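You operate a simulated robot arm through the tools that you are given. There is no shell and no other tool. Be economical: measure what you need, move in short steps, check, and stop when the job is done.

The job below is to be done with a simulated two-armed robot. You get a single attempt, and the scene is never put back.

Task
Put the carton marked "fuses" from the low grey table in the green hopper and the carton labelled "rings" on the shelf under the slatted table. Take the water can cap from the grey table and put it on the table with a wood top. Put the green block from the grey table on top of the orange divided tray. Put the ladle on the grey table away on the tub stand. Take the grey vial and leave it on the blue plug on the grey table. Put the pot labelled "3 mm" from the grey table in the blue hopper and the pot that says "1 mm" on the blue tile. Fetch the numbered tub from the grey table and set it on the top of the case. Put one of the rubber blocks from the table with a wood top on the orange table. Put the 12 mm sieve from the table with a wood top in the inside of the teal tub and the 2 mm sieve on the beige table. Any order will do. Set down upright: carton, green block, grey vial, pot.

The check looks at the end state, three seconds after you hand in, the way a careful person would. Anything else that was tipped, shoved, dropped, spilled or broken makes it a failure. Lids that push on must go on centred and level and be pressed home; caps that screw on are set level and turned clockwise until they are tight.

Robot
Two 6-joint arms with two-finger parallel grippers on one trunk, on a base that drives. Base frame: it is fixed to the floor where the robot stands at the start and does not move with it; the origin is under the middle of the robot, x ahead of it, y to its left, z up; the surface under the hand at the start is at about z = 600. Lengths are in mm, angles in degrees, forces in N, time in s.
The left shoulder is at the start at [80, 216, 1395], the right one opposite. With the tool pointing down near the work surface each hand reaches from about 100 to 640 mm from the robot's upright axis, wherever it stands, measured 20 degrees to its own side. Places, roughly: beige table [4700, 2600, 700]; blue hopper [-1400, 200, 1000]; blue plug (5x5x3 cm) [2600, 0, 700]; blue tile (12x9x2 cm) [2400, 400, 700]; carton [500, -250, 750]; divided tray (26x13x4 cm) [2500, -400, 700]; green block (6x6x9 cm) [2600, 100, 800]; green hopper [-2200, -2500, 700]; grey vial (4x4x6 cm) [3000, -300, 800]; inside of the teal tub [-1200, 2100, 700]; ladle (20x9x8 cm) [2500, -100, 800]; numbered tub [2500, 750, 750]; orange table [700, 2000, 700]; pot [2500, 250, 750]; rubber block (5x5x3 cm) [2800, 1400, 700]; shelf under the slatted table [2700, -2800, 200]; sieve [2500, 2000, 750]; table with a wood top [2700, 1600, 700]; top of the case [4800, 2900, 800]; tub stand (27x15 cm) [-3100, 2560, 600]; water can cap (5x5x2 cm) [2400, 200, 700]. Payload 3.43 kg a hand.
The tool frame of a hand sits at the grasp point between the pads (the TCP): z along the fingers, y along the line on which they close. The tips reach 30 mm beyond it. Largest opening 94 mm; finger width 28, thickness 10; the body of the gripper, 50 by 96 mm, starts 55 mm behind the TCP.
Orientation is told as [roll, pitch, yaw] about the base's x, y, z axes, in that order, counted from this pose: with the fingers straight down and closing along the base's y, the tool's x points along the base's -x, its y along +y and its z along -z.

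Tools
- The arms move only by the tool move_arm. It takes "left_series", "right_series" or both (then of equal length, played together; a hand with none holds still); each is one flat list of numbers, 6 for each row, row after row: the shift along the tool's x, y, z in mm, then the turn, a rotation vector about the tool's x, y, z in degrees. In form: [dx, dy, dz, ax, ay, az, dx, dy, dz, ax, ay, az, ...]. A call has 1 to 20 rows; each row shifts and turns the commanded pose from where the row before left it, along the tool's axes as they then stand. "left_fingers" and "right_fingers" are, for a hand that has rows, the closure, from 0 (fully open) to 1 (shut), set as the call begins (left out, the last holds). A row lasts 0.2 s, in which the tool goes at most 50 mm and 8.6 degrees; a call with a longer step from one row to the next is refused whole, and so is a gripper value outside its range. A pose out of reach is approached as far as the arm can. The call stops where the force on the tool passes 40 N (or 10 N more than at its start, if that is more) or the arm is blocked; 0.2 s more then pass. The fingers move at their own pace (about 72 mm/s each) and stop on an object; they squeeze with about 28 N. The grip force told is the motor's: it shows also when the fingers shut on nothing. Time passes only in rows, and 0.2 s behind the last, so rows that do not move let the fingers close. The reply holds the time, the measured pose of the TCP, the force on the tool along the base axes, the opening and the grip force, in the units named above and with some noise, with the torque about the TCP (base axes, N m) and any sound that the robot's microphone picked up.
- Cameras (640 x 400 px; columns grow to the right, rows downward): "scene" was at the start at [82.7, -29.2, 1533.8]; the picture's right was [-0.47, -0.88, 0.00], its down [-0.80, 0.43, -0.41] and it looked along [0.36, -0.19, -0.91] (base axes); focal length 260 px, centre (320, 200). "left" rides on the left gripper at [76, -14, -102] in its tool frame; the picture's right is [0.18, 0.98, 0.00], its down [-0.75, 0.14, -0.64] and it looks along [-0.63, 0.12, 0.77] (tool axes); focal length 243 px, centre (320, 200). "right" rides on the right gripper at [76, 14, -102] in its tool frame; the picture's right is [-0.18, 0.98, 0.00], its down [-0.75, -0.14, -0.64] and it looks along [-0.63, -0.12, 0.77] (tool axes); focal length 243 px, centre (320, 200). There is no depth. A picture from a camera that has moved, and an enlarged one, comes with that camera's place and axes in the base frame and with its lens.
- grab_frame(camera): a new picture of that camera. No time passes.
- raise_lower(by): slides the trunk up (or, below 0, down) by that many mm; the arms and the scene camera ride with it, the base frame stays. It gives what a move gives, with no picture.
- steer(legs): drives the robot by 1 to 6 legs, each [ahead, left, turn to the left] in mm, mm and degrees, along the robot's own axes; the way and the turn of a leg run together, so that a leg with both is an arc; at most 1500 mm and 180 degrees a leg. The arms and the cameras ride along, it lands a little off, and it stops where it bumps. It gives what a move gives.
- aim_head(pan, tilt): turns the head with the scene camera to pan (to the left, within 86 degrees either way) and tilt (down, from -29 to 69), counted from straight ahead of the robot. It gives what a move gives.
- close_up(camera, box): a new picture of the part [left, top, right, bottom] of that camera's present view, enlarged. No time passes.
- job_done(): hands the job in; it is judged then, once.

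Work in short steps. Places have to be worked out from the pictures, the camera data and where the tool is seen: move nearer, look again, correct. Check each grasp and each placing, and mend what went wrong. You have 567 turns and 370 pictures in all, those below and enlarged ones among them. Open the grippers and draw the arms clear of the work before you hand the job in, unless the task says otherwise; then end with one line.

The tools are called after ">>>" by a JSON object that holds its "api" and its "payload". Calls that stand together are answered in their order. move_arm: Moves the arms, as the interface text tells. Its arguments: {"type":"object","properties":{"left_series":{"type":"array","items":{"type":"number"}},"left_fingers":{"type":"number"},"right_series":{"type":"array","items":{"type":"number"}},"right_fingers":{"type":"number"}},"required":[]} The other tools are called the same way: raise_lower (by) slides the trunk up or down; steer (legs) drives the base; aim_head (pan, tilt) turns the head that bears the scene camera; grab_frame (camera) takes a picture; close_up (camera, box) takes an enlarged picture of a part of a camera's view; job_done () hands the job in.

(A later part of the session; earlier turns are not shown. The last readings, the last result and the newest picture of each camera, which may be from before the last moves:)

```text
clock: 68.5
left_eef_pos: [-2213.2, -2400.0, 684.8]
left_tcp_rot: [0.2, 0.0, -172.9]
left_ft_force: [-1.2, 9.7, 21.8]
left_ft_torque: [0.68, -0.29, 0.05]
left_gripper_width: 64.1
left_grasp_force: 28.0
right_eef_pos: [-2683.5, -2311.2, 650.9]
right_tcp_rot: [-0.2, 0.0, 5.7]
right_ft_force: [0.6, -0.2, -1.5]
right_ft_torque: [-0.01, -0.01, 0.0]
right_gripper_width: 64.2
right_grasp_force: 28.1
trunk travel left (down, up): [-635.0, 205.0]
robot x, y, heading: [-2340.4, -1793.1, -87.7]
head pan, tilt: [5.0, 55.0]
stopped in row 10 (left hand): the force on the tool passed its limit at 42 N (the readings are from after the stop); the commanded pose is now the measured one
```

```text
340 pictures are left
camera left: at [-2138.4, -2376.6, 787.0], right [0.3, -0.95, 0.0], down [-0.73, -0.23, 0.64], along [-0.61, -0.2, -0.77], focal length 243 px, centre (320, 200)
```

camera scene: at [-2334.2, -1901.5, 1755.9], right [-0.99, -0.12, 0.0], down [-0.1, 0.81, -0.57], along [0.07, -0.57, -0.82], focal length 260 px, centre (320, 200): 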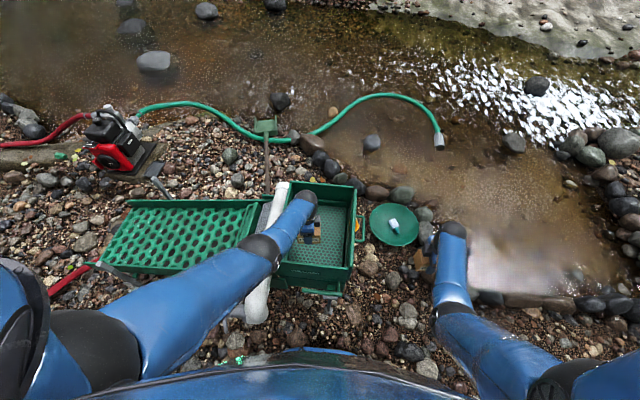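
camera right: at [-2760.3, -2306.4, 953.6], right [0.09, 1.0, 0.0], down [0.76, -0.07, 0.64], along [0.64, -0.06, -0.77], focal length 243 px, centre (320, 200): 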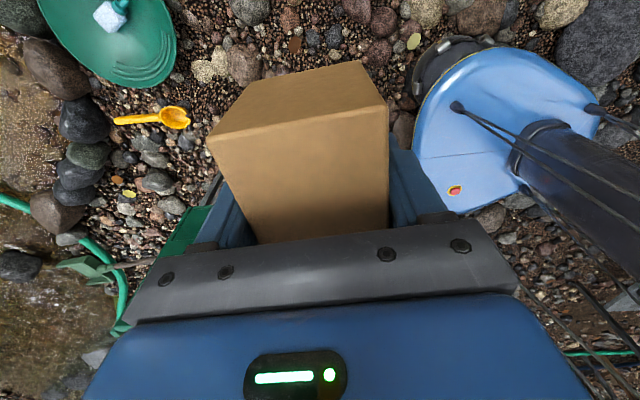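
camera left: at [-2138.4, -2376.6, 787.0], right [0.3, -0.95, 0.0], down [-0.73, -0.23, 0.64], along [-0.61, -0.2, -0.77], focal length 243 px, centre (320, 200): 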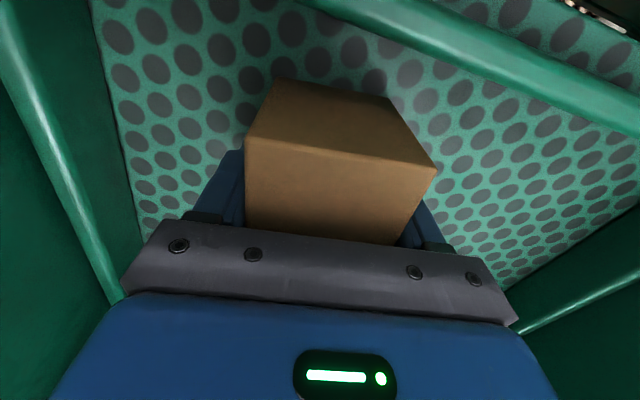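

The carton touches the floor. Release.

>>> {"api": "move_arm", "payload": {"left_series": [0, 0, 0, 0, 0, 0, 0, 0, 0, 0, 0, 0, 0, 0, 0, 0, 0, 0], "left_fingers": 0.1}}

>>> {"api": "grab_frame", "payload": {"camera": "left"}}

```text
clock: 69.3
left_eef_pos: [-2211.6, -2404.7, 684.2]
left_tcp_rot: [0.6, -0.2, -172.9]
left_ft_force: [4.2, -15.7, 21.0]
left_ft_torque: [0.51, -0.2, -0.21]
left_gripper_width: 75.4
left_grasp_force: 0.0
right_eef_pos: [-2682.9, -2313.4, 651.1]
right_tcp_rot: [-0.1, 0.1, 5.7]
right_ft_force: [0.2, 0.5, -0.5]
right_ft_torque: [0.02, 0.01, 0.0]
right_gripper_width: 64.0
right_grasp_force: 28.3
trunk travel left (down, up): [-635.0, 205.0]
robot x, y, heading: [-2344.2, -1796.8, -88.0]
head pan, tilt: [5.0, 55.0]
```

```text
339 pictures are left
camera left: at [-2138.0, -2379.9, 787.1], right [0.3, -0.95, 0.01], down [-0.73, -0.23, 0.64], along [-0.61, -0.2, -0.76], focal length 243 px, centre (320, 200)
```

left: 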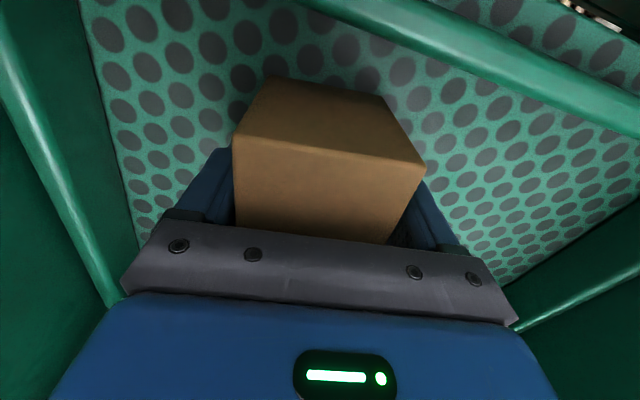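

A finger touches the hopper wall; set opening to hold and lift straight up slowly.

>>> {"api": "move_arm", "payload": {"left_series": [0, 0, -8, 0, 0, 0, 0, 0, -10, 0, 0, 0], "left_fingers": 0.15}}

>>> {"api": "grab_frame", "payload": {"camera": "left"}}

```text
clock: 69.9
left_eef_pos: [-2211.6, -2399.6, 698.9]
left_tcp_rot: [-0.1, 0.0, -173.0]
left_ft_force: [0.2, 0.5, 0.2]
left_ft_torque: [0.01, 0.02, 0.0]
left_gripper_width: 80.0
left_grasp_force: 0.2
right_eef_pos: [-2682.6, -2311.9, 651.3]
right_tcp_rot: [0.0, 0.0, 5.7]
right_ft_force: [0.5, 0.5, -2.1]
right_ft_torque: [0.02, 0.01, 0.01]
right_gripper_width: 63.9
right_grasp_force: 28.0
trunk travel left (down, up): [-635.0, 205.0]
robot x, y, heading: [-2342.6, -1794.1, -88.0]
head pan, tilt: [5.0, 55.0]
```

```text
338 pictures are left
camera left: at [-2137.2, -2377.0, 801.8], right [0.3, -0.95, 0.0], down [-0.73, -0.23, 0.64], along [-0.61, -0.19, -0.77], focal length 243 px, centre (320, 200)
```

left: 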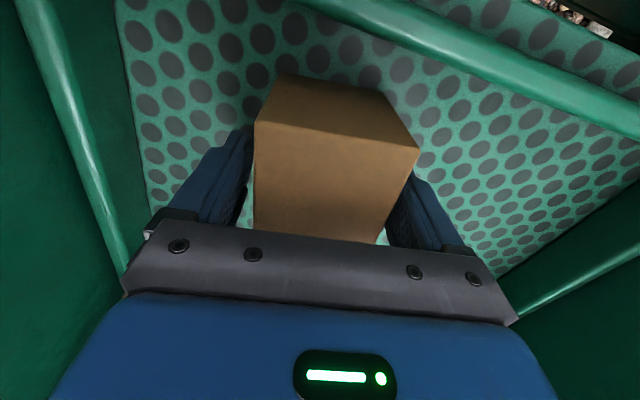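

Free now. Lift straight up well above the rim and view the carton.

>>> {"api": "move_arm", "payload": {"left_series": [0, 0, -30, 0, 0, 0, 0, 0, -45, 0, 0, 0, 0, 0, -45, 0, 0, 0, 0, 0, -40, 0, 0, 0]}}

>>> {"api": "grab_frame", "payload": {"camera": "left"}}

```text
clock: 70.9
left_eef_pos: [-2212.4, -2397.2, 858.3]
left_tcp_rot: [0.0, -0.1, -173.0]
left_ft_force: [0.2, 0.5, 0.0]
left_ft_torque: [-0.02, 0.0, 0.02]
left_gripper_width: 79.9
left_grasp_force: 0.0
right_eef_pos: [-2684.0, -2312.0, 651.0]
right_tcp_rot: [0.0, 0.0, 5.8]
right_ft_force: [0.6, -0.2, -0.8]
right_ft_torque: [0.0, -0.02, -0.03]
right_gripper_width: 63.8
right_grasp_force: 27.7
trunk travel left (down, up): [-635.0, 205.0]
robot x, y, heading: [-2344.1, -1798.0, -88.2]
head pan, tilt: [5.0, 55.0]
```

```text
337 pictures are left
camera left: at [-2138.6, -2373.9, 962.0], right [0.3, -0.95, 0.0], down [-0.73, -0.23, 0.64], along [-0.61, -0.2, -0.77], focal length 243 px, centre (320, 200)
```

left: 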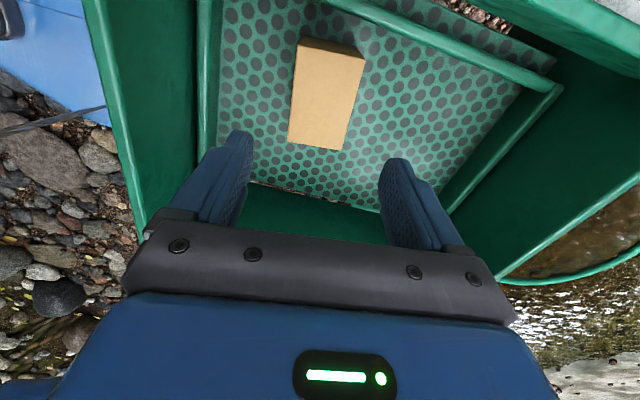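

FUSES stands in the hopper. Now back off, turn left and drive toward the slatted table, carefully crossing the hose.

>>> {"api": "steer", "payload": {"legs": [[-560, 0, 0], [0, 0, 88], [1500, 0, 0]]}}

>>> {"api": "aim_head", "payload": {"pan": 0, "tilt": 35}}

>>> {"api": "grab_frame", "payload": {"camera": "scene"}}

```text
clock: 84.8
left_eef_pos: [-258.0, -1215.7, 857.6]
left_tcp_rot: [0.2, -0.1, -87.0]
left_ft_force: [-0.3, -0.1, -0.1]
left_ft_torque: [0.01, 0.0, -0.03]
left_gripper_width: 80.0
left_grasp_force: 0.0
right_eef_pos: [-375.1, -1676.7, 650.5]
right_tcp_rot: [0.0, 0.0, 91.5]
right_ft_force: [1.1, 0.1, -1.0]
right_ft_torque: [-0.05, -0.03, 0.01]
right_gripper_width: 63.8
right_grasp_force: 27.8
trunk travel left (down, up): [-635.0, 205.0]
robot x, y, heading: [-868.2, -1305.4, -2.1]
head pan, tilt: [5.0, 55.0]
```

```text
clock: 85.6
left_eef_pos: [-256.7, -1213.9, 858.7]
left_tcp_rot: [0.0, -0.2, -87.0]
left_ft_force: [0.1, 0.3, -0.3]
left_ft_torque: [0.02, 0.01, 0.01]
left_gripper_width: 79.9
left_grasp_force: 0.0
right_eef_pos: [-375.0, -1677.2, 650.5]
right_tcp_rot: [0.0, 0.0, 91.6]
right_ft_force: [0.6, 0.3, -1.6]
right_ft_torque: [-0.02, -0.02, -0.01]
right_gripper_width: 64.1
right_grasp_force: 27.8
trunk travel left (down, up): [-635.0, 205.0]
robot x, y, heading: [-866.1, -1297.9, -2.1]
head pan, tilt: [0.0, 35.0]
```

```text
336 pictures are left
camera scene: at [-746.9, -1306.6, 1584.2], right [-0.03, -1.0, 0.0], down [-0.57, 0.02, -0.82], along [0.82, -0.03, -0.57], focal length 260 px, centre (320, 200)
```

scene: 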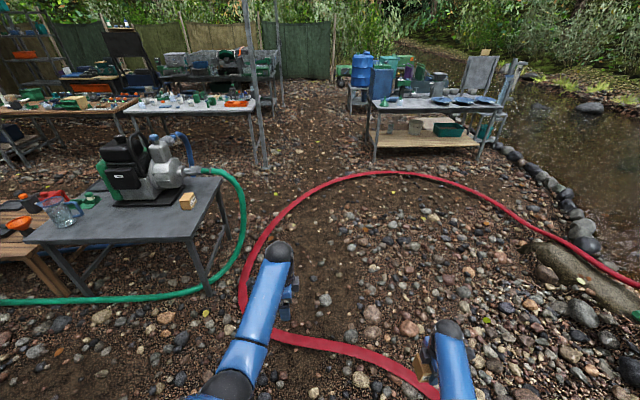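

Clear view of hoses and slatted table. I drive ahead across the first hose and check for any block.

>>> {"api": "steer", "payload": {"legs": [[900, 0, 2]]}}

>>> {"api": "grab_frame", "payload": {"camera": "scene"}}

```text
clock: 90.3
left_eef_pos: [638.9, -1214.2, 858.7]
left_tcp_rot: [0.2, -0.1, -85.2]
left_ft_force: [-0.2, -0.3, -1.3]
left_ft_torque: [-0.01, 0.01, 0.0]
left_gripper_width: 80.1
left_grasp_force: 0.0
right_eef_pos: [532.8, -1681.4, 650.2]
right_tcp_rot: [0.0, 0.0, 93.2]
right_ft_force: [1.3, 0.0, -1.7]
right_ft_torque: [0.0, 0.0, -0.02]
right_gripper_width: 63.7
right_grasp_force: 28.4
trunk travel left (down, up): [-635.0, 205.0]
robot x, y, heading: [33.7, -1322.7, -0.4]
head pan, tilt: [0.0, 35.0]
```

```text
335 pictures are left
camera scene: at [151.1, -1321.3, 1584.3], right [-0.01, -1.0, 0.0], down [-0.57, 0.0, -0.82], along [0.82, 0.0, -0.57], focal length 260 px, centre (320, 200)
```

scene: 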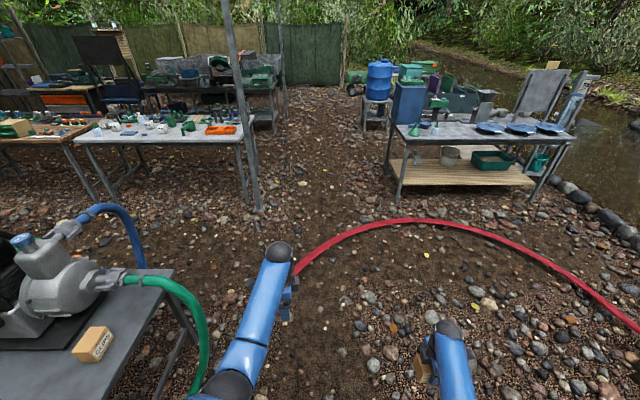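

Crossing the hose was no problem. Before approaching the shelf I tuck the left hand back and up.

>>> {"api": "move_arm", "payload": {"left_series": [18, -30, -27, 0, 0, 0, 18, -30, -27, 0, 0, 0, 18, -30, -27, 0, 0, 0, 18, -30, -27, 0, 0, 0, 18, -30, -27, 0, 0, 0, 18, -30, -27, 0, 0, 0, 18, -30, -27, 0, 0, 0, 18, -30, -27, 0, 0, 0, 18, -30, -27, 0, 0, 0]}}

>>> {"api": "steer", "payload": {"legs": [[1000, -700, 0], [600, -600, 8]]}}

>>> {"api": "aim_head", "payload": {"pan": -5, "tilt": 45}}

>>> {"api": "grab_frame", "payload": {"camera": "scene"}}

```text
clock: 92.3
left_eef_pos: [446.1, -1093.2, 838.3]
left_tcp_rot: [0.4, -0.1, -85.3]
left_ft_force: [0.1, -0.5, 0.4]
left_ft_torque: [-0.04, -0.04, 0.05]
left_gripper_width: 79.8
left_grasp_force: 0.1
left hand out of reach, approached as far as the arm can: row 2, 3, 4, 5, 6, 7, 8, 9
right_eef_pos: [532.7, -1681.8, 651.2]
right_tcp_rot: [-0.1, 0.0, 93.2]
right_ft_force: [0.5, -0.3, -0.7]
right_ft_torque: [-0.04, 0.0, -0.01]
right_gripper_width: 63.9
right_grasp_force: 27.8
trunk travel left (down, up): [-635.0, 205.0]
robot x, y, heading: [33.0, -1317.5, -0.4]
head pan, tilt: [0.0, 35.0]
```

```text
clock: 102.6
left_eef_pos: [2018.5, -2338.2, 838.5]
left_tcp_rot: [0.3, -0.1, -78.6]
left_ft_force: [0.2, -0.2, -1.0]
left_ft_torque: [-0.01, 0.0, 0.01]
left_gripper_width: 79.8
left_grasp_force: 0.1
right_eef_pos: [2172.3, -2912.4, 651.6]
right_tcp_rot: [0.0, 0.1, 99.8]
right_ft_force: [0.3, 0.2, -2.1]
right_ft_torque: [0.01, -0.04, 0.0]
right_gripper_width: 63.9
right_grasp_force: 28.4
trunk travel left (down, up): [-635.0, 205.0]
robot x, y, heading: [1636.2, -2610.3, 6.3]
head pan, tilt: [0.0, 35.0]
```

```text
clock: 103.3
left_eef_pos: [2017.9, -2338.7, 838.3]
left_tcp_rot: [0.3, -0.1, -78.6]
left_ft_force: [-0.9, 0.3, 0.2]
left_ft_torque: [0.0, 0.01, -0.02]
left_gripper_width: 79.7
left_grasp_force: 0.0
right_eef_pos: [2172.6, -2911.4, 648.7]
right_tcp_rot: [0.1, 0.0, 99.9]
right_ft_force: [0.4, 0.0, -1.4]
right_ft_torque: [-0.01, 0.0, -0.01]
right_gripper_width: 63.7
right_grasp_force: 27.3
trunk travel left (down, up): [-635.0, 205.0]
robot x, y, heading: [1633.9, -2612.0, 6.4]
head pan, tilt: [-5.0, 45.0]
```

```text
334 pictures are left
camera scene: at [1745.3, -2607.0, 1569.5], right [0.02, -1.0, 0.0], down [-0.71, -0.02, -0.71], along [0.71, 0.02, -0.71], focal length 260 px, centre (320, 200)
```

scene: 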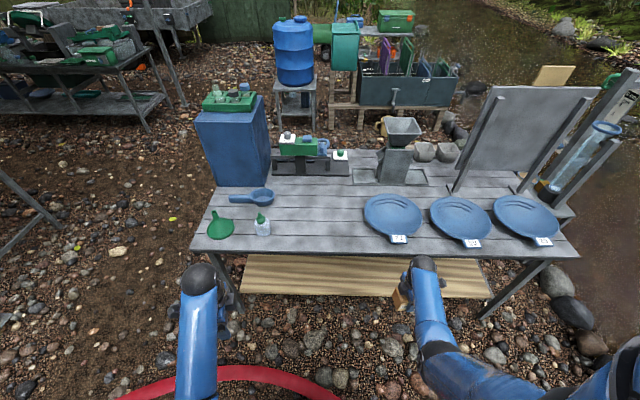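

I'll set the carton briefly on the free front part of the slatted top, to regrasp it with a tilted hand for the shelf. First raise the trunk and turn the right hand to yaw≈5.

>>> {"api": "raise_lower", "payload": {"by": 200}}

>>> {"api": "move_arm", "payload": {"right_series": [0, 0, 0, 0, 0, 8, 0, 0, 0, 0, 0, 8, 0, 0, 0, 0, 0, 8, 0, 0, 0, 0, 0, 8, 0, 0, 0, 0, 0, 8, 0, 0, 0, 0, 0, 8, 0, 0, 0, 0, 0, 8, 0, 0, 0, 0, 0, 8, 0, 0, 0, 0, 0, 8, 0, 0, 0, 0, 0, 8, 0, 0, 0, 0, 0, 8, 0, 0, 0, 0, 0, 5.6]}}

>>> {"api": "steer", "payload": {"legs": [[265, 163, -6.4]]}}

>>> {"api": "grab_frame", "payload": {"camera": "scene"}}

>>> {"api": "grab_frame", "payload": {"camera": "right"}}

```text
clock: 105.5
left_eef_pos: [2018.0, -2338.7, 1038.8]
left_tcp_rot: [0.2, -0.2, -78.6]
left_ft_force: [-1.2, 0.7, 0.1]
left_ft_torque: [0.0, -0.02, 0.03]
left_gripper_width: 79.8
left_grasp_force: 0.0
right_eef_pos: [2172.5, -2912.5, 850.3]
right_tcp_rot: [0.1, 0.0, 99.8]
right_ft_force: [0.1, 0.9, -1.7]
right_ft_torque: [0.01, 0.01, 0.0]
right_gripper_width: 63.7
right_grasp_force: 28.2
trunk travel left (down, up): [-835.0, 5.0]
robot x, y, heading: [1635.1, -2614.0, 6.5]
head pan, tilt: [-5.0, 45.0]
```

```text
clock: 108.1
left_eef_pos: [2018.2, -2338.2, 1038.9]
left_tcp_rot: [0.3, -0.1, -78.6]
left_ft_force: [-0.2, -0.1, 0.3]
left_ft_torque: [-0.03, 0.01, 0.0]
left_gripper_width: 79.9
left_grasp_force: 0.1
right_eef_pos: [2173.6, -2911.3, 849.9]
right_tcp_rot: [0.0, 0.0, 6.1]
right_ft_force: [-0.4, -0.8, -1.1]
right_ft_torque: [-0.04, 0.02, 0.03]
right_gripper_width: 63.9
right_grasp_force: 28.2
trunk travel left (down, up): [-835.0, 5.0]
robot x, y, heading: [1632.3, -2607.8, 6.3]
head pan, tilt: [-5.0, 45.0]
```

```text
clock: 110.2
left_eef_pos: [2302.2, -2211.7, 1039.7]
left_tcp_rot: [0.3, -0.1, -85.2]
left_ft_force: [-0.5, -0.4, 0.7]
left_ft_torque: [0.05, -0.05, 0.01]
left_gripper_width: 79.9
left_grasp_force: 0.1
right_eef_pos: [2389.3, -2797.6, 850.3]
right_tcp_rot: [0.1, -0.2, -0.3]
right_ft_force: [-0.7, 0.1, -1.0]
right_ft_torque: [0.0, -0.04, -0.02]
right_gripper_width: 64.1
right_grasp_force: 28.3
trunk travel left (down, up): [-835.0, 5.0]
robot x, y, heading: [1895.9, -2438.7, -0.3]
head pan, tilt: [-5.0, 45.0]
```

```text
333 pictures are left
camera scene: at [1998.1, -2446.9, 1769.7], right [-0.09, -1.0, 0.0], down [-0.7, 0.07, -0.71], along [0.71, -0.06, -0.71], focal length 260 px, centre (320, 200)
```

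scene: 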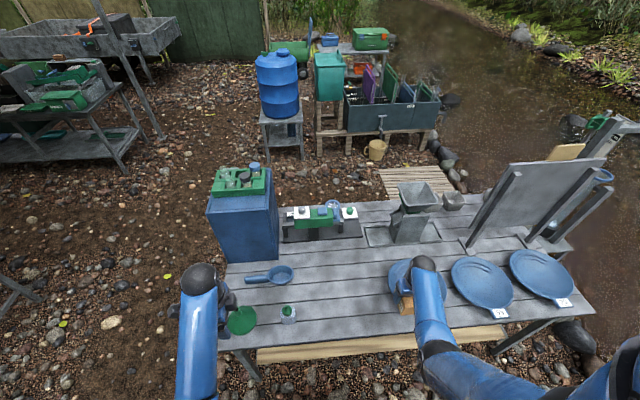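

```text
332 pictures are left
camera right: at [2314.0, -2784.3, 954.1], right [0.19, 0.98, 0.0], down [0.75, -0.15, 0.64], along [0.63, -0.12, -0.77], focal length 243 px, centre (320, 200)
```

right: 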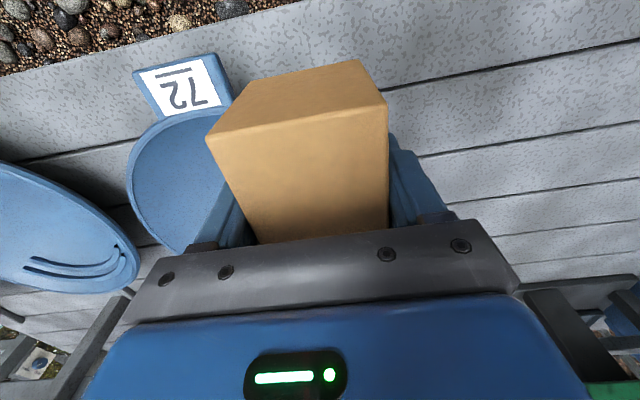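

Move the right hand 200 mm left over the free area, lower trunk 50.

>>> {"api": "move_arm", "payload": {"right_series": [-3, 40, 0, 0, 0, 0, -3, 40, 0, 0, 0, 0, -3, 40, 0, 0, 0, 0, -3, 40, 0, 0, 0, 0, 0, 40, 0, 0, 0, 0]}}

>>> {"api": "raise_lower", "payload": {"by": -55}}

>>> {"api": "grab_frame", "payload": {"camera": "right"}}

```text
clock: 111.4
left_eef_pos: [2304.0, -2208.8, 1039.2]
left_tcp_rot: [0.3, -0.1, -85.4]
left_ft_force: [0.1, 0.5, -0.6]
left_ft_torque: [0.0, -0.02, -0.01]
left_gripper_width: 79.6
left_grasp_force: 0.0
right_eef_pos: [2403.8, -2596.6, 850.3]
right_tcp_rot: [-0.1, 0.0, -0.4]
right_ft_force: [1.0, 0.9, -0.9]
right_ft_torque: [0.01, 0.03, 0.01]
right_gripper_width: 64.2
right_grasp_force: 28.3
trunk travel left (down, up): [-835.0, 5.0]
robot x, y, heading: [1891.7, -2435.9, -0.4]
head pan, tilt: [-5.0, 45.0]
```

```text
clock: 112.3
left_eef_pos: [2303.1, -2210.8, 984.0]
left_tcp_rot: [0.3, -0.1, -85.2]
left_ft_force: [0.8, 0.4, -0.4]
left_ft_torque: [-0.02, 0.04, 0.0]
left_gripper_width: 79.8
left_grasp_force: 0.1
right_eef_pos: [2404.0, -2598.5, 794.2]
right_tcp_rot: [0.0, 0.0, -0.3]
right_ft_force: [1.0, 0.1, -1.7]
right_ft_torque: [0.03, -0.03, -0.02]
right_gripper_width: 63.9
right_grasp_force: 28.2
trunk travel left (down, up): [-780.0, 60.0]
robot x, y, heading: [1887.9, -2437.8, -0.1]
head pan, tilt: [-5.0, 45.0]
```

```text
331 pictures are left
camera right: at [2329.6, -2583.6, 898.5], right [0.19, 0.98, 0.0], down [0.75, -0.15, 0.64], along [0.63, -0.12, -0.77], focal length 243 px, centre (320, 200)
```

right: 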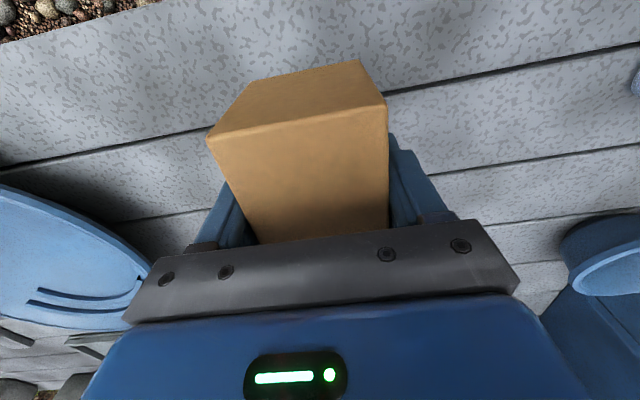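

Clear. Guarded lowering.

>>> {"api": "move_arm", "payload": {"right_series": [0, 0, 10, 0, 0, 0, 0, 0, 10, 0, 0, 0, 0, 0, 6, 0, 0, 0, 0, 0, 6, 0, 0, 0, 0, 0, 6, 0, 0, 0, 0, 0, 6, 0, 0, 0, 0, 0, 6, 0, 0, 0, 0, 0, 6, 0, 0, 0]}}

```text
clock: 114.0
left_eef_pos: [2302.3, -2209.2, 983.8]
left_tcp_rot: [0.4, -0.1, -85.2]
left_ft_force: [0.5, 1.0, 0.3]
left_ft_torque: [0.01, 0.02, 0.02]
left_gripper_width: 79.8
left_grasp_force: 0.0
right_eef_pos: [2408.2, -2597.7, 750.6]
right_tcp_rot: [0.1, -0.4, -0.3]
right_ft_force: [-5.0, 0.7, 20.0]
right_ft_torque: [0.16, 0.31, 0.14]
right_gripper_width: 64.0
right_grasp_force: 27.9
trunk travel left (down, up): [-780.0, 60.0]
robot x, y, heading: [1889.3, -2435.0, -0.2]
head pan, tilt: [-5.0, 45.0]
stopped in row 8 (right hand): the force on the tool passed its limit at 94 N (the readings are from after the stop); the commanded pose is now the measured one
```

Contact; release and lift.

>>> {"api": "move_arm", "payload": {"right_series": [0, 0, 0, 0, 0, 0, 0, 0, 0, 0, 0, 0], "right_fingers": 0}}

>>> {"api": "move_arm", "payload": {"right_series": [0, 0, -30, 0, 0, 0, 0, 0, -40, 0, 0, 0, 0, 0, -40, 0, 0, 0, 15, 0, 0, 0, -7.5, 0, 0, 0, 0, 0, -7.5, 0, 0, 0, 0, 0, -7.5, 0, 0, 0, 0, 0, -7.5, 0, 0, 0, 0, 0, -7.5, 0, 0, 0, 0, 0, -7.5, 0]}}

>>> {"api": "grab_frame", "payload": {"camera": "right"}}

```text
clock: 114.5
left_eef_pos: [2302.6, -2214.3, 983.8]
left_tcp_rot: [0.4, 0.0, -85.5]
left_ft_force: [0.1, 0.2, 0.2]
left_ft_torque: [-0.01, 0.02, 0.02]
left_gripper_width: 79.9
left_grasp_force: 0.0
right_eef_pos: [2408.1, -2605.0, 749.2]
right_tcp_rot: [-0.2, -0.4, -0.6]
right_ft_force: [-7.9, -6.7, 17.8]
right_ft_torque: [0.75, 0.45, 0.29]
right_gripper_width: 90.8
right_grasp_force: 0.1
trunk travel left (down, up): [-780.0, 60.0]
robot x, y, heading: [1889.7, -2437.0, -0.4]
head pan, tilt: [-5.0, 45.0]
stopped in row 2 (right hand): the force on the tool passed its limit at 44 N (the readings are from after the stop); the commanded pose is now the measured one
```

```text
clock: 116.5
left_eef_pos: [2304.5, -2213.1, 982.6]
left_tcp_rot: [0.3, -0.1, -85.3]
left_ft_force: [-0.9, -0.1, 0.1]
left_ft_torque: [-0.01, 0.02, 0.0]
left_gripper_width: 79.8
left_grasp_force: 0.0
right_eef_pos: [2393.5, -2601.9, 858.9]
right_tcp_rot: [-0.2, -45.5, -0.4]
right_ft_force: [0.1, 0.1, 0.5]
right_ft_torque: [0.0, 0.02, 0.01]
right_gripper_width: 94.1
right_grasp_force: 0.1
trunk travel left (down, up): [-780.0, 60.0]
robot x, y, heading: [1890.9, -2434.3, -0.5]
head pan, tilt: [-5.0, 45.0]
```

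```text
330 pictures are left
camera right: at [2267.3, -2586.4, 877.7], right [0.14, 0.98, 0.13], down [0.07, -0.14, 0.99], along [0.99, -0.13, -0.09], focal length 243 px, centre (320, 200)
```

right: 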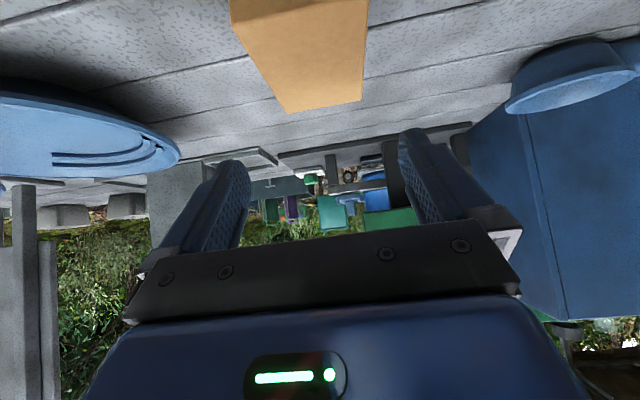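

Box stands on the slats; TCP y matches. Retreat back then approach along the 45° axis and grip.

>>> {"api": "move_arm", "payload": {"right_series": [33, 0, -33, 0, 0, 0, 33, 0, -33, 0, 0, 0, 0, 0, 45, 0, 0, 0, 0, 0, 45, 0, 0, 0, 0, 0, 40, 0, 0, 0, 0, 0, 25, 0, 0, 0]}}

>>> {"api": "grab_frame", "payload": {"camera": "right"}}

```text
clock: 117.9
left_eef_pos: [2300.8, -2210.8, 985.3]
left_tcp_rot: [0.5, -0.2, -85.4]
left_ft_force: [0.2, 0.3, 0.8]
left_ft_torque: [-0.05, -0.01, -0.01]
left_gripper_width: 79.9
left_grasp_force: 0.0
right_eef_pos: [2407.8, -2602.6, 751.4]
right_tcp_rot: [-0.3, -45.5, -0.4]
right_ft_force: [-4.1, 0.4, 7.8]
right_ft_torque: [0.29, 0.08, 0.1]
right_gripper_width: 94.0
right_grasp_force: 0.0
trunk travel left (down, up): [-780.0, 60.0]
robot x, y, heading: [1885.8, -2436.5, -0.5]
head pan, tilt: [-5.0, 45.0]
```

```text
329 pictures are left
camera right: at [2282.2, -2587.4, 769.6], right [0.14, 0.98, 0.13], down [0.07, -0.14, 0.99], along [0.99, -0.13, -0.09], focal length 243 px, centre (320, 200)
```

right: 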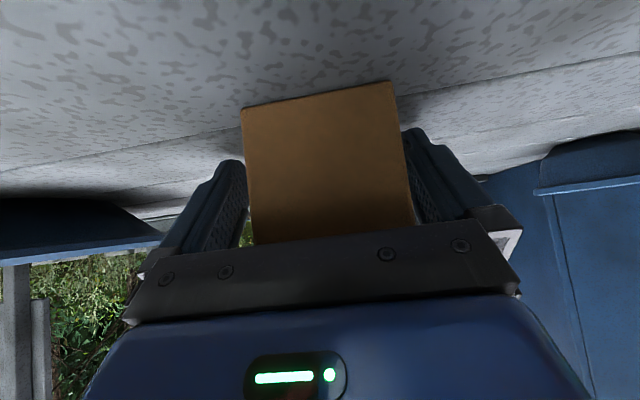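

Straddling the box, lightly touching; raise a touch and close.

>>> {"api": "move_arm", "payload": {"right_series": [-2, 0, -3, 0, 0, 0]}}

>>> {"api": "move_arm", "payload": {"right_series": [0, 0, 0, 0, 0, 0, 0, 0, 0, 0, 0, 0, 0, 0, 0, 0, 0, 0], "right_fingers": 1}}

>>> {"api": "raise_lower", "payload": {"by": 55}}

>>> {"api": "grab_frame", "payload": {"camera": "right"}}

```text
clock: 118.3
left_eef_pos: [2304.2, -2211.6, 982.7]
left_tcp_rot: [0.3, -0.1, -85.4]
left_ft_force: [-0.6, 0.1, 0.1]
left_ft_torque: [0.03, -0.02, 0.03]
left_gripper_width: 79.8
left_grasp_force: 0.1
right_eef_pos: [2408.3, -2603.1, 751.9]
right_tcp_rot: [-0.3, -45.1, -0.2]
right_ft_force: [-0.7, 0.8, 0.9]
right_ft_torque: [0.04, 0.0, 0.02]
right_gripper_width: 94.0
right_grasp_force: 0.1
trunk travel left (down, up): [-780.0, 60.0]
robot x, y, heading: [1888.7, -2436.7, -0.4]
head pan, tilt: [-5.0, 45.0]
```

```text
clock: 119.1
left_eef_pos: [2303.9, -2211.9, 983.9]
left_tcp_rot: [0.3, -0.1, -85.3]
left_ft_force: [1.0, 0.0, -0.2]
left_ft_torque: [0.01, -0.02, -0.01]
left_gripper_width: 80.1
left_grasp_force: 0.0
right_eef_pos: [2410.0, -2603.0, 751.0]
right_tcp_rot: [-0.3, -45.3, -0.3]
right_ft_force: [0.6, 0.0, 0.4]
right_ft_torque: [0.0, 0.02, -0.03]
right_gripper_width: 64.1
right_grasp_force: 28.4
trunk travel left (down, up): [-780.0, 60.0]
robot x, y, heading: [1889.9, -2441.1, -0.2]
head pan, tilt: [-5.0, 45.0]
```

```text
clock: 120.0
left_eef_pos: [2305.5, -2212.2, 1038.1]
left_tcp_rot: [0.3, 0.0, -85.5]
left_ft_force: [-1.1, -0.2, -0.4]
left_ft_torque: [-0.01, 0.0, 0.01]
left_gripper_width: 79.8
left_grasp_force: 0.0
right_eef_pos: [2409.0, -2602.8, 807.6]
right_tcp_rot: [-0.4, -45.3, -0.3]
right_ft_force: [-0.3, -0.4, -1.5]
right_ft_torque: [0.01, 0.03, 0.01]
right_gripper_width: 63.6
right_grasp_force: 27.8
trunk travel left (down, up): [-835.0, 5.0]
robot x, y, heading: [1889.0, -2435.3, -0.4]
head pan, tilt: [-5.0, 45.0]
```

```text
328 pictures are left
camera right: at [2284.4, -2587.7, 825.9], right [0.14, 0.98, 0.13], down [0.07, -0.14, 0.99], along [0.99, -0.13, -0.09], focal length 243 px, centre (320, 200)
```

right: 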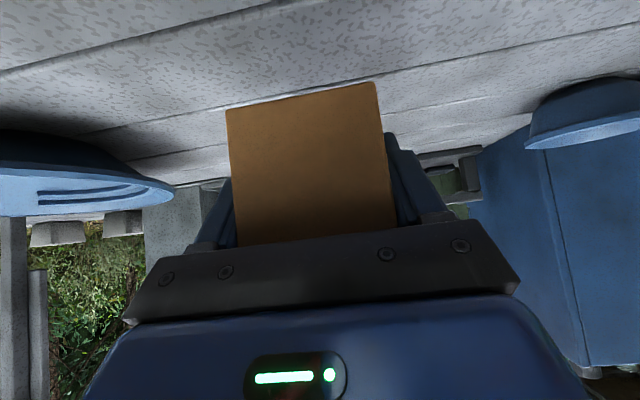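

Box is gripped level. Back away, then raise both hands relative to the trunk and retract the left one, so the trunk can go low.

>>> {"api": "steer", "payload": {"legs": [[-400, 0, 0]]}}

>>> {"api": "move_arm", "payload": {"left_series": [5, -30, -35, 0, 0, 0, 5, -30, -35, 0, 0, 0, 5, -30, -35, 0, 0, 0, 0, -30, -35, 0, 0, 0, 0, -10, -40, 0, 0, 0, 0, 0, -40, 0, 0, 0, 0, 0, -40, 0, 0, 0, 0, 0, -40, 0, 0, 0], "right_series": [-29, 0, -29, 0, 0, 0, -29, 0, -29, 0, 0, 0, -29, 0, -29, 0, 0, 0, -29, 0, -29, 0, 0, 0, -29, 0, -29, 0, 0, 0, -29, 0, -29, 0, 0, 0, -29, 0, -29, 0, 0, 0, -29, 0, -29, 0, 0, 0]}}

```text
clock: 122.5
left_eef_pos: [1914.0, -2211.0, 1037.5]
left_tcp_rot: [0.2, -0.1, -85.6]
left_ft_force: [-0.4, 0.4, -0.1]
left_ft_torque: [-0.02, 0.05, 0.02]
left_gripper_width: 80.0
left_grasp_force: 0.0
right_eef_pos: [2018.5, -2600.9, 806.2]
right_tcp_rot: [-0.3, -45.1, -0.6]
right_ft_force: [-0.2, -0.2, -0.9]
right_ft_torque: [-0.04, 0.01, 0.02]
right_gripper_width: 64.0
right_grasp_force: 28.1
trunk travel left (down, up): [-835.0, 5.0]
robot x, y, heading: [1497.3, -2433.5, -0.8]
head pan, tilt: [-5.0, 45.0]
```

```text
clock: 124.3
left_eef_pos: [1732.2, -2208.6, 1072.2]
left_tcp_rot: [0.6, -0.1, -85.6]
left_ft_force: [0.0, -0.5, -0.6]
left_ft_torque: [-0.04, 0.0, 0.01]
left_gripper_width: 80.0
left_grasp_force: 0.0
left hand out of reach, approached as far as the arm can: row 1, 2, 3, 4, 5, 6, 7, 8
right_eef_pos: [2012.6, -2603.7, 1135.8]
right_tcp_rot: [-0.3, -45.3, -0.4]
right_ft_force: [0.7, 0.5, -2.7]
right_ft_torque: [0.01, 0.01, 0.01]
right_gripper_width: 64.1
right_grasp_force: 28.4
trunk travel left (down, up): [-835.0, 5.0]
robot x, y, heading: [1498.7, -2431.9, -1.1]
head pan, tilt: [-5.0, 45.0]
```

Left hand goes further out to the side so it clears the base when the trunk goes down.

>>> {"api": "move_arm", "payload": {"left_series": [40, 0, 0, 0, 0, 0, 40, 0, 0, 0, 0, 0, 40, 0, 0, 0, 0, 0, 40, 0, 0, 0, 0, 0, 40, 0, 0, 0, 0, 0, 40, 0, 0, 0, 0, 0]}}

>>> {"api": "raise_lower", "payload": {"by": -500}}

>>> {"api": "aim_head", "payload": {"pan": 0, "tilt": 25}}

>>> {"api": "grab_frame", "payload": {"camera": "scene"}}

>>> {"api": "grab_frame", "payload": {"camera": "left"}}

```text
clock: 125.0
left_eef_pos: [1738.5, -2163.0, 1059.5]
left_tcp_rot: [-0.1, -0.3, -100.0]
left_ft_force: [-0.2, 1.2, 0.6]
left_ft_torque: [0.02, 0.0, 0.02]
left_gripper_width: 80.0
left_grasp_force: 0.0
left hand out of reach, approached as far as the arm can: row 1, 2, 3
right_eef_pos: [2013.0, -2602.0, 1134.4]
right_tcp_rot: [-0.2, -45.3, -0.6]
right_ft_force: [0.1, -0.5, -2.1]
right_ft_torque: [0.0, 0.04, 0.0]
right_gripper_width: 64.1
right_grasp_force: 27.9
trunk travel left (down, up): [-835.0, 5.0]
robot x, y, heading: [1495.5, -2433.6, -0.8]
head pan, tilt: [-5.0, 45.0]
stopped in row 3 (left hand): the arm was blocked; the commanded pose is now the measured one
```

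```text
refused: -500 is not a number from -400 to 400
```

```text
clock: 125.8
left_eef_pos: [1738.0, -2162.7, 1060.9]
left_tcp_rot: [-0.2, -0.2, -100.0]
left_ft_force: [0.1, -0.9, 0.3]
left_ft_torque: [0.0, -0.03, 0.02]
left_gripper_width: 79.7
left_grasp_force: 0.0
right_eef_pos: [2013.9, -2602.1, 1134.4]
right_tcp_rot: [-0.3, -45.2, -0.6]
right_ft_force: [-0.8, 0.1, -1.4]
right_ft_torque: [0.02, 0.02, 0.0]
right_gripper_width: 63.8
right_grasp_force: 27.8
trunk travel left (down, up): [-835.0, 5.0]
robot x, y, heading: [1499.3, -2430.4, -0.7]
head pan, tilt: [0.0, 25.0]
```

```text
327 pictures are left
camera scene: at [1619.9, -2435.8, 1799.9], right [-0.01, -1.0, 0.0], down [-0.42, 0.01, -0.91], along [0.91, -0.01, -0.42], focal length 260 px, centre (320, 200)
```

scene: 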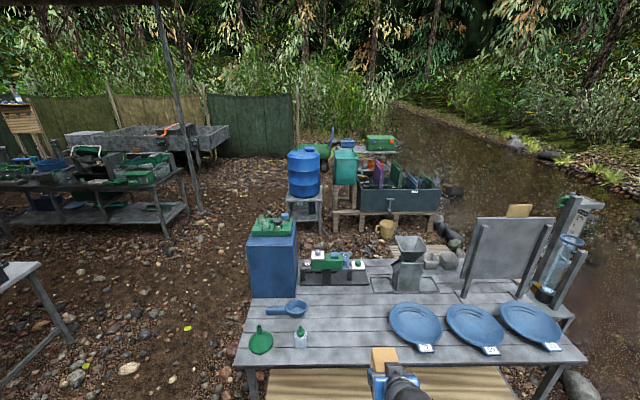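

```text
326 pictures are left
camera left: at [1737.7, -2085.6, 1163.4], right [1.0, 0.01, 0.0], down [0.01, -0.76, 0.65], along [0.0, -0.65, -0.76], focal length 243 px, centre (320, 200)
```

left: 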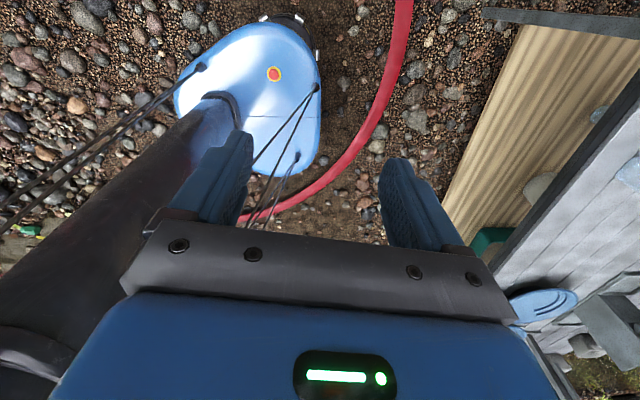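

Left hand 50 mm forward to clear the base nose, then lower trunk in two stages.

>>> {"api": "move_arm", "payload": {"left_series": [4, 25, 0, 0, 0, 0, 4, 25, 0, 0, 0, 0]}}

>>> {"api": "raise_lower", "payload": {"by": -400}}

>>> {"api": "raise_lower", "payload": {"by": -300}}

>>> {"api": "grab_frame", "payload": {"camera": "scene"}}

>>> {"api": "grab_frame", "payload": {"camera": "right"}}

```text
clock: 126.4
left_eef_pos: [1785.3, -2164.9, 1046.4]
left_tcp_rot: [-0.1, -0.2, -100.0]
left_ft_force: [-0.2, -0.5, 0.1]
left_ft_torque: [0.0, 0.02, 0.02]
left_gripper_width: 79.7
left_grasp_force: 0.1
left hand out of reach, approached as far as the arm can: row 1, 2
right_eef_pos: [2015.5, -2600.6, 1134.4]
right_tcp_rot: [-0.3, -45.3, -0.5]
right_ft_force: [0.7, -0.2, -1.7]
right_ft_torque: [0.0, 0.01, -0.03]
right_gripper_width: 64.1
right_grasp_force: 27.6
trunk travel left (down, up): [-835.0, 5.0]
robot x, y, heading: [1502.0, -2431.1, -0.8]
head pan, tilt: [0.0, 25.0]
```

```text
clock: 130.3
left_eef_pos: [1783.4, -2165.7, 645.3]
left_tcp_rot: [0.2, -0.2, -100.0]
left_ft_force: [-0.3, -0.5, 0.2]
left_ft_torque: [-0.01, 0.02, 0.01]
left_gripper_width: 79.9
left_grasp_force: 0.2
right_eef_pos: [2012.7, -2603.4, 735.2]
right_tcp_rot: [-0.3, -45.3, -0.6]
right_ft_force: [0.3, -0.2, -0.9]
right_ft_torque: [0.0, 0.0, 0.02]
right_gripper_width: 63.7
right_grasp_force: 28.5
trunk travel left (down, up): [-435.0, 405.0]
robot x, y, heading: [1499.1, -2438.1, -0.6]
head pan, tilt: [0.0, 25.0]
```

```text
clock: 133.3
left_eef_pos: [1783.2, -2165.3, 347.4]
left_tcp_rot: [0.1, -0.3, -100.0]
left_ft_force: [0.8, -0.5, -0.1]
left_ft_torque: [0.0, -0.03, -0.02]
left_gripper_width: 80.1
left_grasp_force: 0.1
right_eef_pos: [2013.7, -2602.8, 435.4]
right_tcp_rot: [-0.3, -45.4, -0.7]
right_ft_force: [0.1, -1.2, -0.5]
right_ft_torque: [0.01, 0.02, -0.03]
right_gripper_width: 63.9
right_grasp_force: 28.2
trunk travel left (down, up): [-135.0, 705.0]
robot x, y, heading: [1496.3, -2434.0, -0.8]
head pan, tilt: [0.0, 25.0]
```

```text
325 pictures are left
camera scene: at [1619.7, -2435.9, 1100.1], right [-0.01, -1.0, 0.0], down [-0.42, 0.01, -0.91], along [0.91, -0.01, -0.42], focal length 260 px, centre (320, 200)
```

scene: 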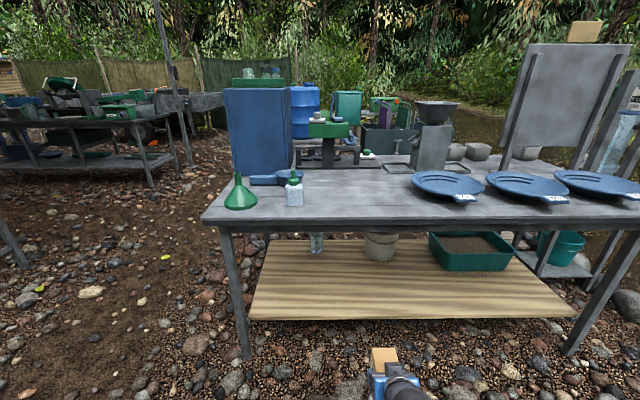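

```text
324 pictures are left
camera right: at [1887.5, -2586.7, 453.9], right [0.14, 0.98, 0.13], down [0.07, -0.14, 0.99], along [0.99, -0.13, -0.09], focal length 243 px, centre (320, 200)
```

right: 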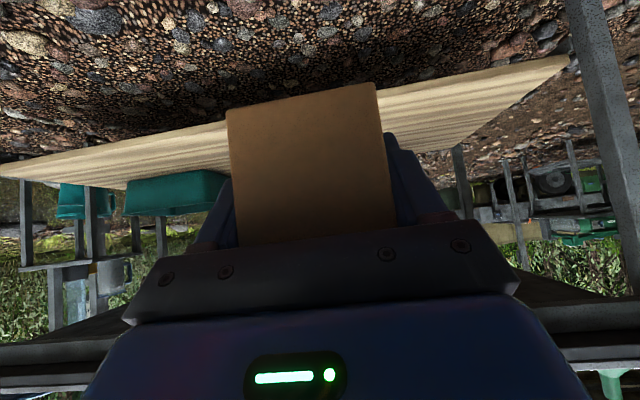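

Shelf top ≈ z 198, front edge ≈ x 2399, front strip empty. Lower the right hand to z≈300 and drive in slowly.

>>> {"api": "move_arm", "payload": {"right_series": [31, 0, 31, 0, 0, 0, 31, 0, 31, 0, 0, 0, 31, 0, 31, 0, 0, 0]}}

>>> {"api": "steer", "payload": {"legs": [[330, 0, 0.7]]}}

>>> {"api": "grab_frame", "payload": {"camera": "scene"}}

>>> {"api": "grab_frame", "payload": {"camera": "right"}}

```text
clock: 134.1
left_eef_pos: [1784.1, -2164.7, 346.6]
left_tcp_rot: [0.0, -0.1, -100.1]
left_ft_force: [-0.8, 0.5, -0.8]
left_ft_torque: [0.01, -0.02, 0.02]
left_gripper_width: 79.8
left_grasp_force: 0.0
right_eef_pos: [2015.3, -2602.4, 302.4]
right_tcp_rot: [-0.2, -45.4, -0.6]
right_ft_force: [0.1, -0.2, -2.3]
right_ft_torque: [0.01, -0.02, 0.0]
right_gripper_width: 63.7
right_grasp_force: 28.0
trunk travel left (down, up): [-135.0, 705.0]
robot x, y, heading: [1494.5, -2430.3, -0.7]
head pan, tilt: [0.0, 25.0]
```

```text
clock: 136.3
left_eef_pos: [2112.2, -2163.6, 346.6]
left_tcp_rot: [0.0, -0.2, -99.3]
left_ft_force: [0.2, 0.1, -0.3]
left_ft_torque: [0.0, 0.01, 0.0]
left_gripper_width: 80.2
left_grasp_force: 0.2
right_eef_pos: [2350.7, -2597.2, 301.2]
right_tcp_rot: [-0.4, -45.3, 0.0]
right_ft_force: [-0.4, 0.2, -1.4]
right_ft_torque: [-0.01, 0.0, -0.01]
right_gripper_width: 63.9
right_grasp_force: 27.6
trunk travel left (down, up): [-135.0, 705.0]
robot x, y, heading: [1830.7, -2432.3, -0.2]
head pan, tilt: [0.0, 25.0]
```

```text
323 pictures are left
camera scene: at [1953.5, -2436.2, 1100.0], right [0.0, -1.0, 0.0], down [-0.42, 0.0, -0.91], along [0.91, 0.0, -0.42], focal length 260 px, centre (320, 200)
```

scene: 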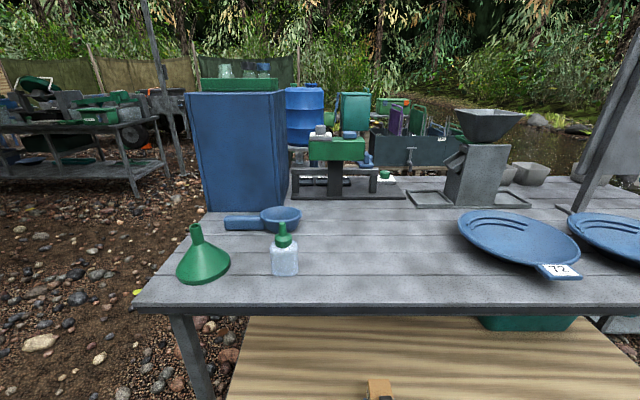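

```text
322 pictures are left
camera right: at [2224.2, -2584.0, 320.7], right [0.13, 0.98, 0.13], down [0.07, -0.14, 0.99], along [0.99, -0.12, -0.09], focal length 243 px, centre (320, 200)
```

right: 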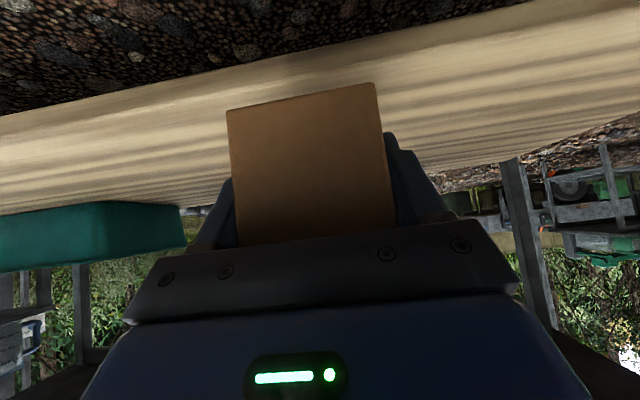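

Clear path; another 125 mm forward, then guarded lowering.

>>> {"api": "steer", "payload": {"legs": [[125, 0, 0]]}}

>>> {"api": "move_arm", "payload": {"right_series": [14, 0, 14, 0, 0, 0, 11, 0, 11, 0, 0, 0, 4, 0, 4, 0, 0, 0, 3, 0, 3, 0, 0, 0, 2, 0, 2, 0, 0, 0, 2, 0, 2, 0, 0, 0, 2, 0, 2, 0, 0, 0, 2, 0, 2, 0, 0, 0, 2, 0, 2, 0, 0, 0]}}

>>> {"api": "grab_frame", "payload": {"camera": "right"}}

```text
clock: 137.5
left_eef_pos: [2239.2, -2163.7, 347.0]
left_tcp_rot: [-0.1, -0.2, -99.4]
left_ft_force: [0.6, 0.3, 0.4]
left_ft_torque: [-0.01, 0.01, 0.0]
left_gripper_width: 79.7
left_grasp_force: 0.1
right_eef_pos: [2474.3, -2599.2, 301.3]
right_tcp_rot: [-0.3, -45.3, 0.1]
right_ft_force: [0.0, 0.0, -2.0]
right_ft_torque: [0.01, 0.02, -0.02]
right_gripper_width: 63.8
right_grasp_force: 28.5
trunk travel left (down, up): [-135.0, 705.0]
robot x, y, heading: [1953.7, -2431.5, -0.1]
head pan, tilt: [0.0, 25.0]
```

```text
clock: 139.5
left_eef_pos: [2238.1, -2163.3, 347.4]
left_tcp_rot: [0.1, -0.2, -99.4]
left_ft_force: [-0.4, -0.1, -0.4]
left_ft_torque: [0.03, 0.01, 0.0]
left_gripper_width: 80.0
left_grasp_force: 0.0
right_eef_pos: [2478.3, -2598.3, 252.2]
right_tcp_rot: [0.0, -46.6, -0.1]
right_ft_force: [-3.1, -1.0, 17.3]
right_ft_torque: [-0.1, 0.83, -0.04]
right_gripper_width: 63.8
right_grasp_force: 28.3
trunk travel left (down, up): [-135.0, 705.0]
robot x, y, heading: [1958.3, -2434.0, -0.0]
head pan, tilt: [0.0, 25.0]
stopped in row 9 (right hand): the force on the tool passed its limit at 46 N (the readings are from after the stop); the commanded pose is now the measured one
```

```text
321 pictures are left
camera right: at [2352.7, -2584.2, 267.2], right [0.13, 0.98, 0.13], down [0.05, -0.14, 0.99], along [0.99, -0.12, -0.07], focal length 243 px, centre (320, 200)
```

right: 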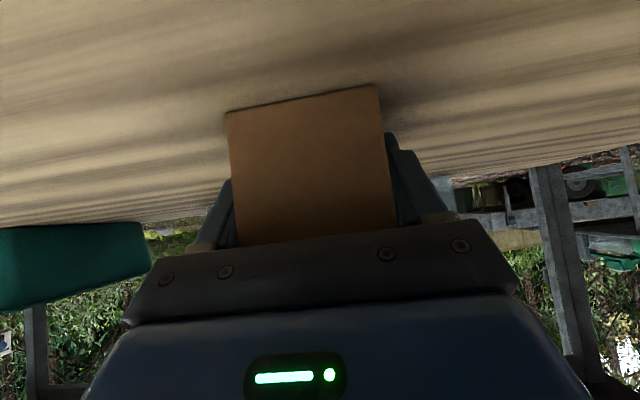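

Contact with the shelf. Open, then retreat along the tool axis.

>>> {"api": "move_arm", "payload": {"right_series": [0, 0, 0, 0, 0, 0, 0, 0, 0, 0, 0, 0, 0, 0, 0, 0, 0, 0], "right_fingers": 0}}

>>> {"api": "move_arm", "payload": {"right_series": [0, 0, -20, 0, 0, 0, 0, 0, -30, 0, 0, 0, 0, 0, -30, 0, 0, 0, 20, 0, -30, 0, 0, 0]}}

>>> {"api": "steer", "payload": {"legs": [[-400, 0, 0]]}}

>>> {"api": "grab_frame", "payload": {"camera": "right"}}

>>> {"api": "grab_frame", "payload": {"camera": "scene"}}

```text
clock: 140.3
left_eef_pos: [2238.9, -2163.5, 348.8]
left_tcp_rot: [0.2, -0.4, -99.5]
left_ft_force: [-0.2, 0.0, 0.1]
left_ft_torque: [-0.02, 0.01, -0.02]
left_gripper_width: 80.0
left_grasp_force: 0.0
right_eef_pos: [2478.9, -2599.8, 251.4]
right_tcp_rot: [-0.2, -46.4, 0.0]
right_ft_force: [-3.0, -25.5, 27.3]
right_ft_torque: [0.36, -0.25, -0.26]
right_gripper_width: 79.5
right_grasp_force: 0.0
trunk travel left (down, up): [-135.0, 705.0]
robot x, y, heading: [1952.1, -2438.8, -0.3]
head pan, tilt: [0.0, 25.0]
```

```text
clock: 141.3
left_eef_pos: [2238.8, -2163.6, 347.6]
left_tcp_rot: [0.0, -0.2, -99.3]
left_ft_force: [0.4, -0.4, 0.3]
left_ft_torque: [-0.01, 0.03, 0.01]
left_gripper_width: 79.8
left_grasp_force: 0.1
right_eef_pos: [2382.8, -2596.6, 309.5]
right_tcp_rot: [-0.1, -46.0, -0.1]
right_ft_force: [0.7, 0.0, 1.1]
right_ft_torque: [0.01, 0.0, 0.0]
right_gripper_width: 94.1
right_grasp_force: 0.0
trunk travel left (down, up): [-135.0, 705.0]
robot x, y, heading: [1956.4, -2433.2, -0.1]
head pan, tilt: [0.0, 25.0]
```

```text
clock: 143.8
left_eef_pos: [1837.7, -2163.1, 346.5]
left_tcp_rot: [0.2, -0.3, -99.0]
left_ft_force: [-0.4, -0.3, -0.3]
left_ft_torque: [0.01, 0.0, -0.02]
left_gripper_width: 79.6
left_grasp_force: 0.0
right_eef_pos: [1986.4, -2595.0, 309.9]
right_tcp_rot: [-0.1, -46.2, 0.3]
right_ft_force: [0.2, -0.9, -0.2]
right_ft_torque: [0.0, 0.02, 0.02]
right_gripper_width: 94.1
right_grasp_force: 0.0
trunk travel left (down, up): [-135.0, 705.0]
robot x, y, heading: [1557.9, -2434.3, 0.5]
head pan, tilt: [0.0, 25.0]
```

```text
320 pictures are left
camera right: at [1859.7, -2581.8, 327.4], right [0.12, 0.98, 0.13], down [0.06, -0.14, 0.99], along [0.99, -0.11, -0.08], focal length 243 px, centre (320, 200)
```

right: 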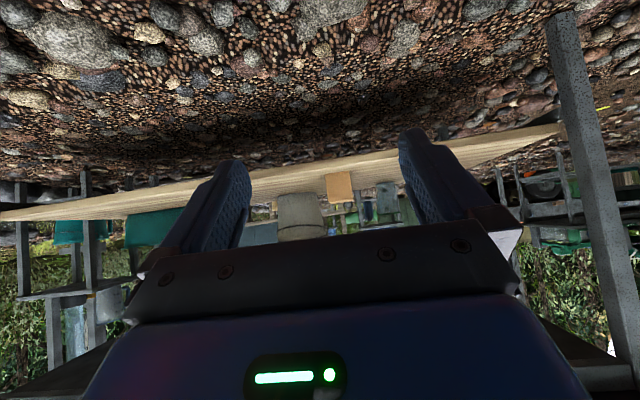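

```text
319 pictures are left
camera scene: at [1678.1, -2436.6, 1100.1], right [0.01, -1.0, 0.0], down [-0.42, 0.0, -0.91], along [0.91, 0.01, -0.42], focal length 260 px, centre (320, 200)
```

scene: 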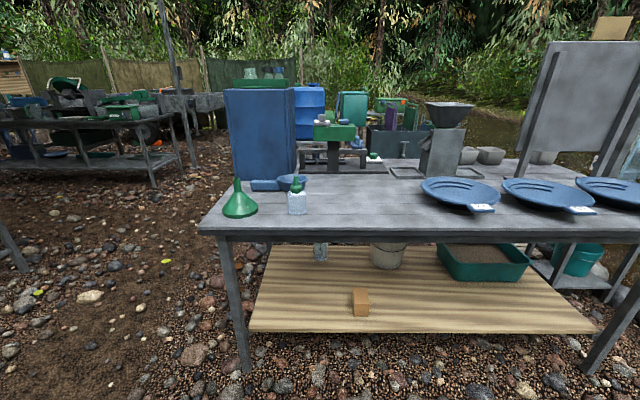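

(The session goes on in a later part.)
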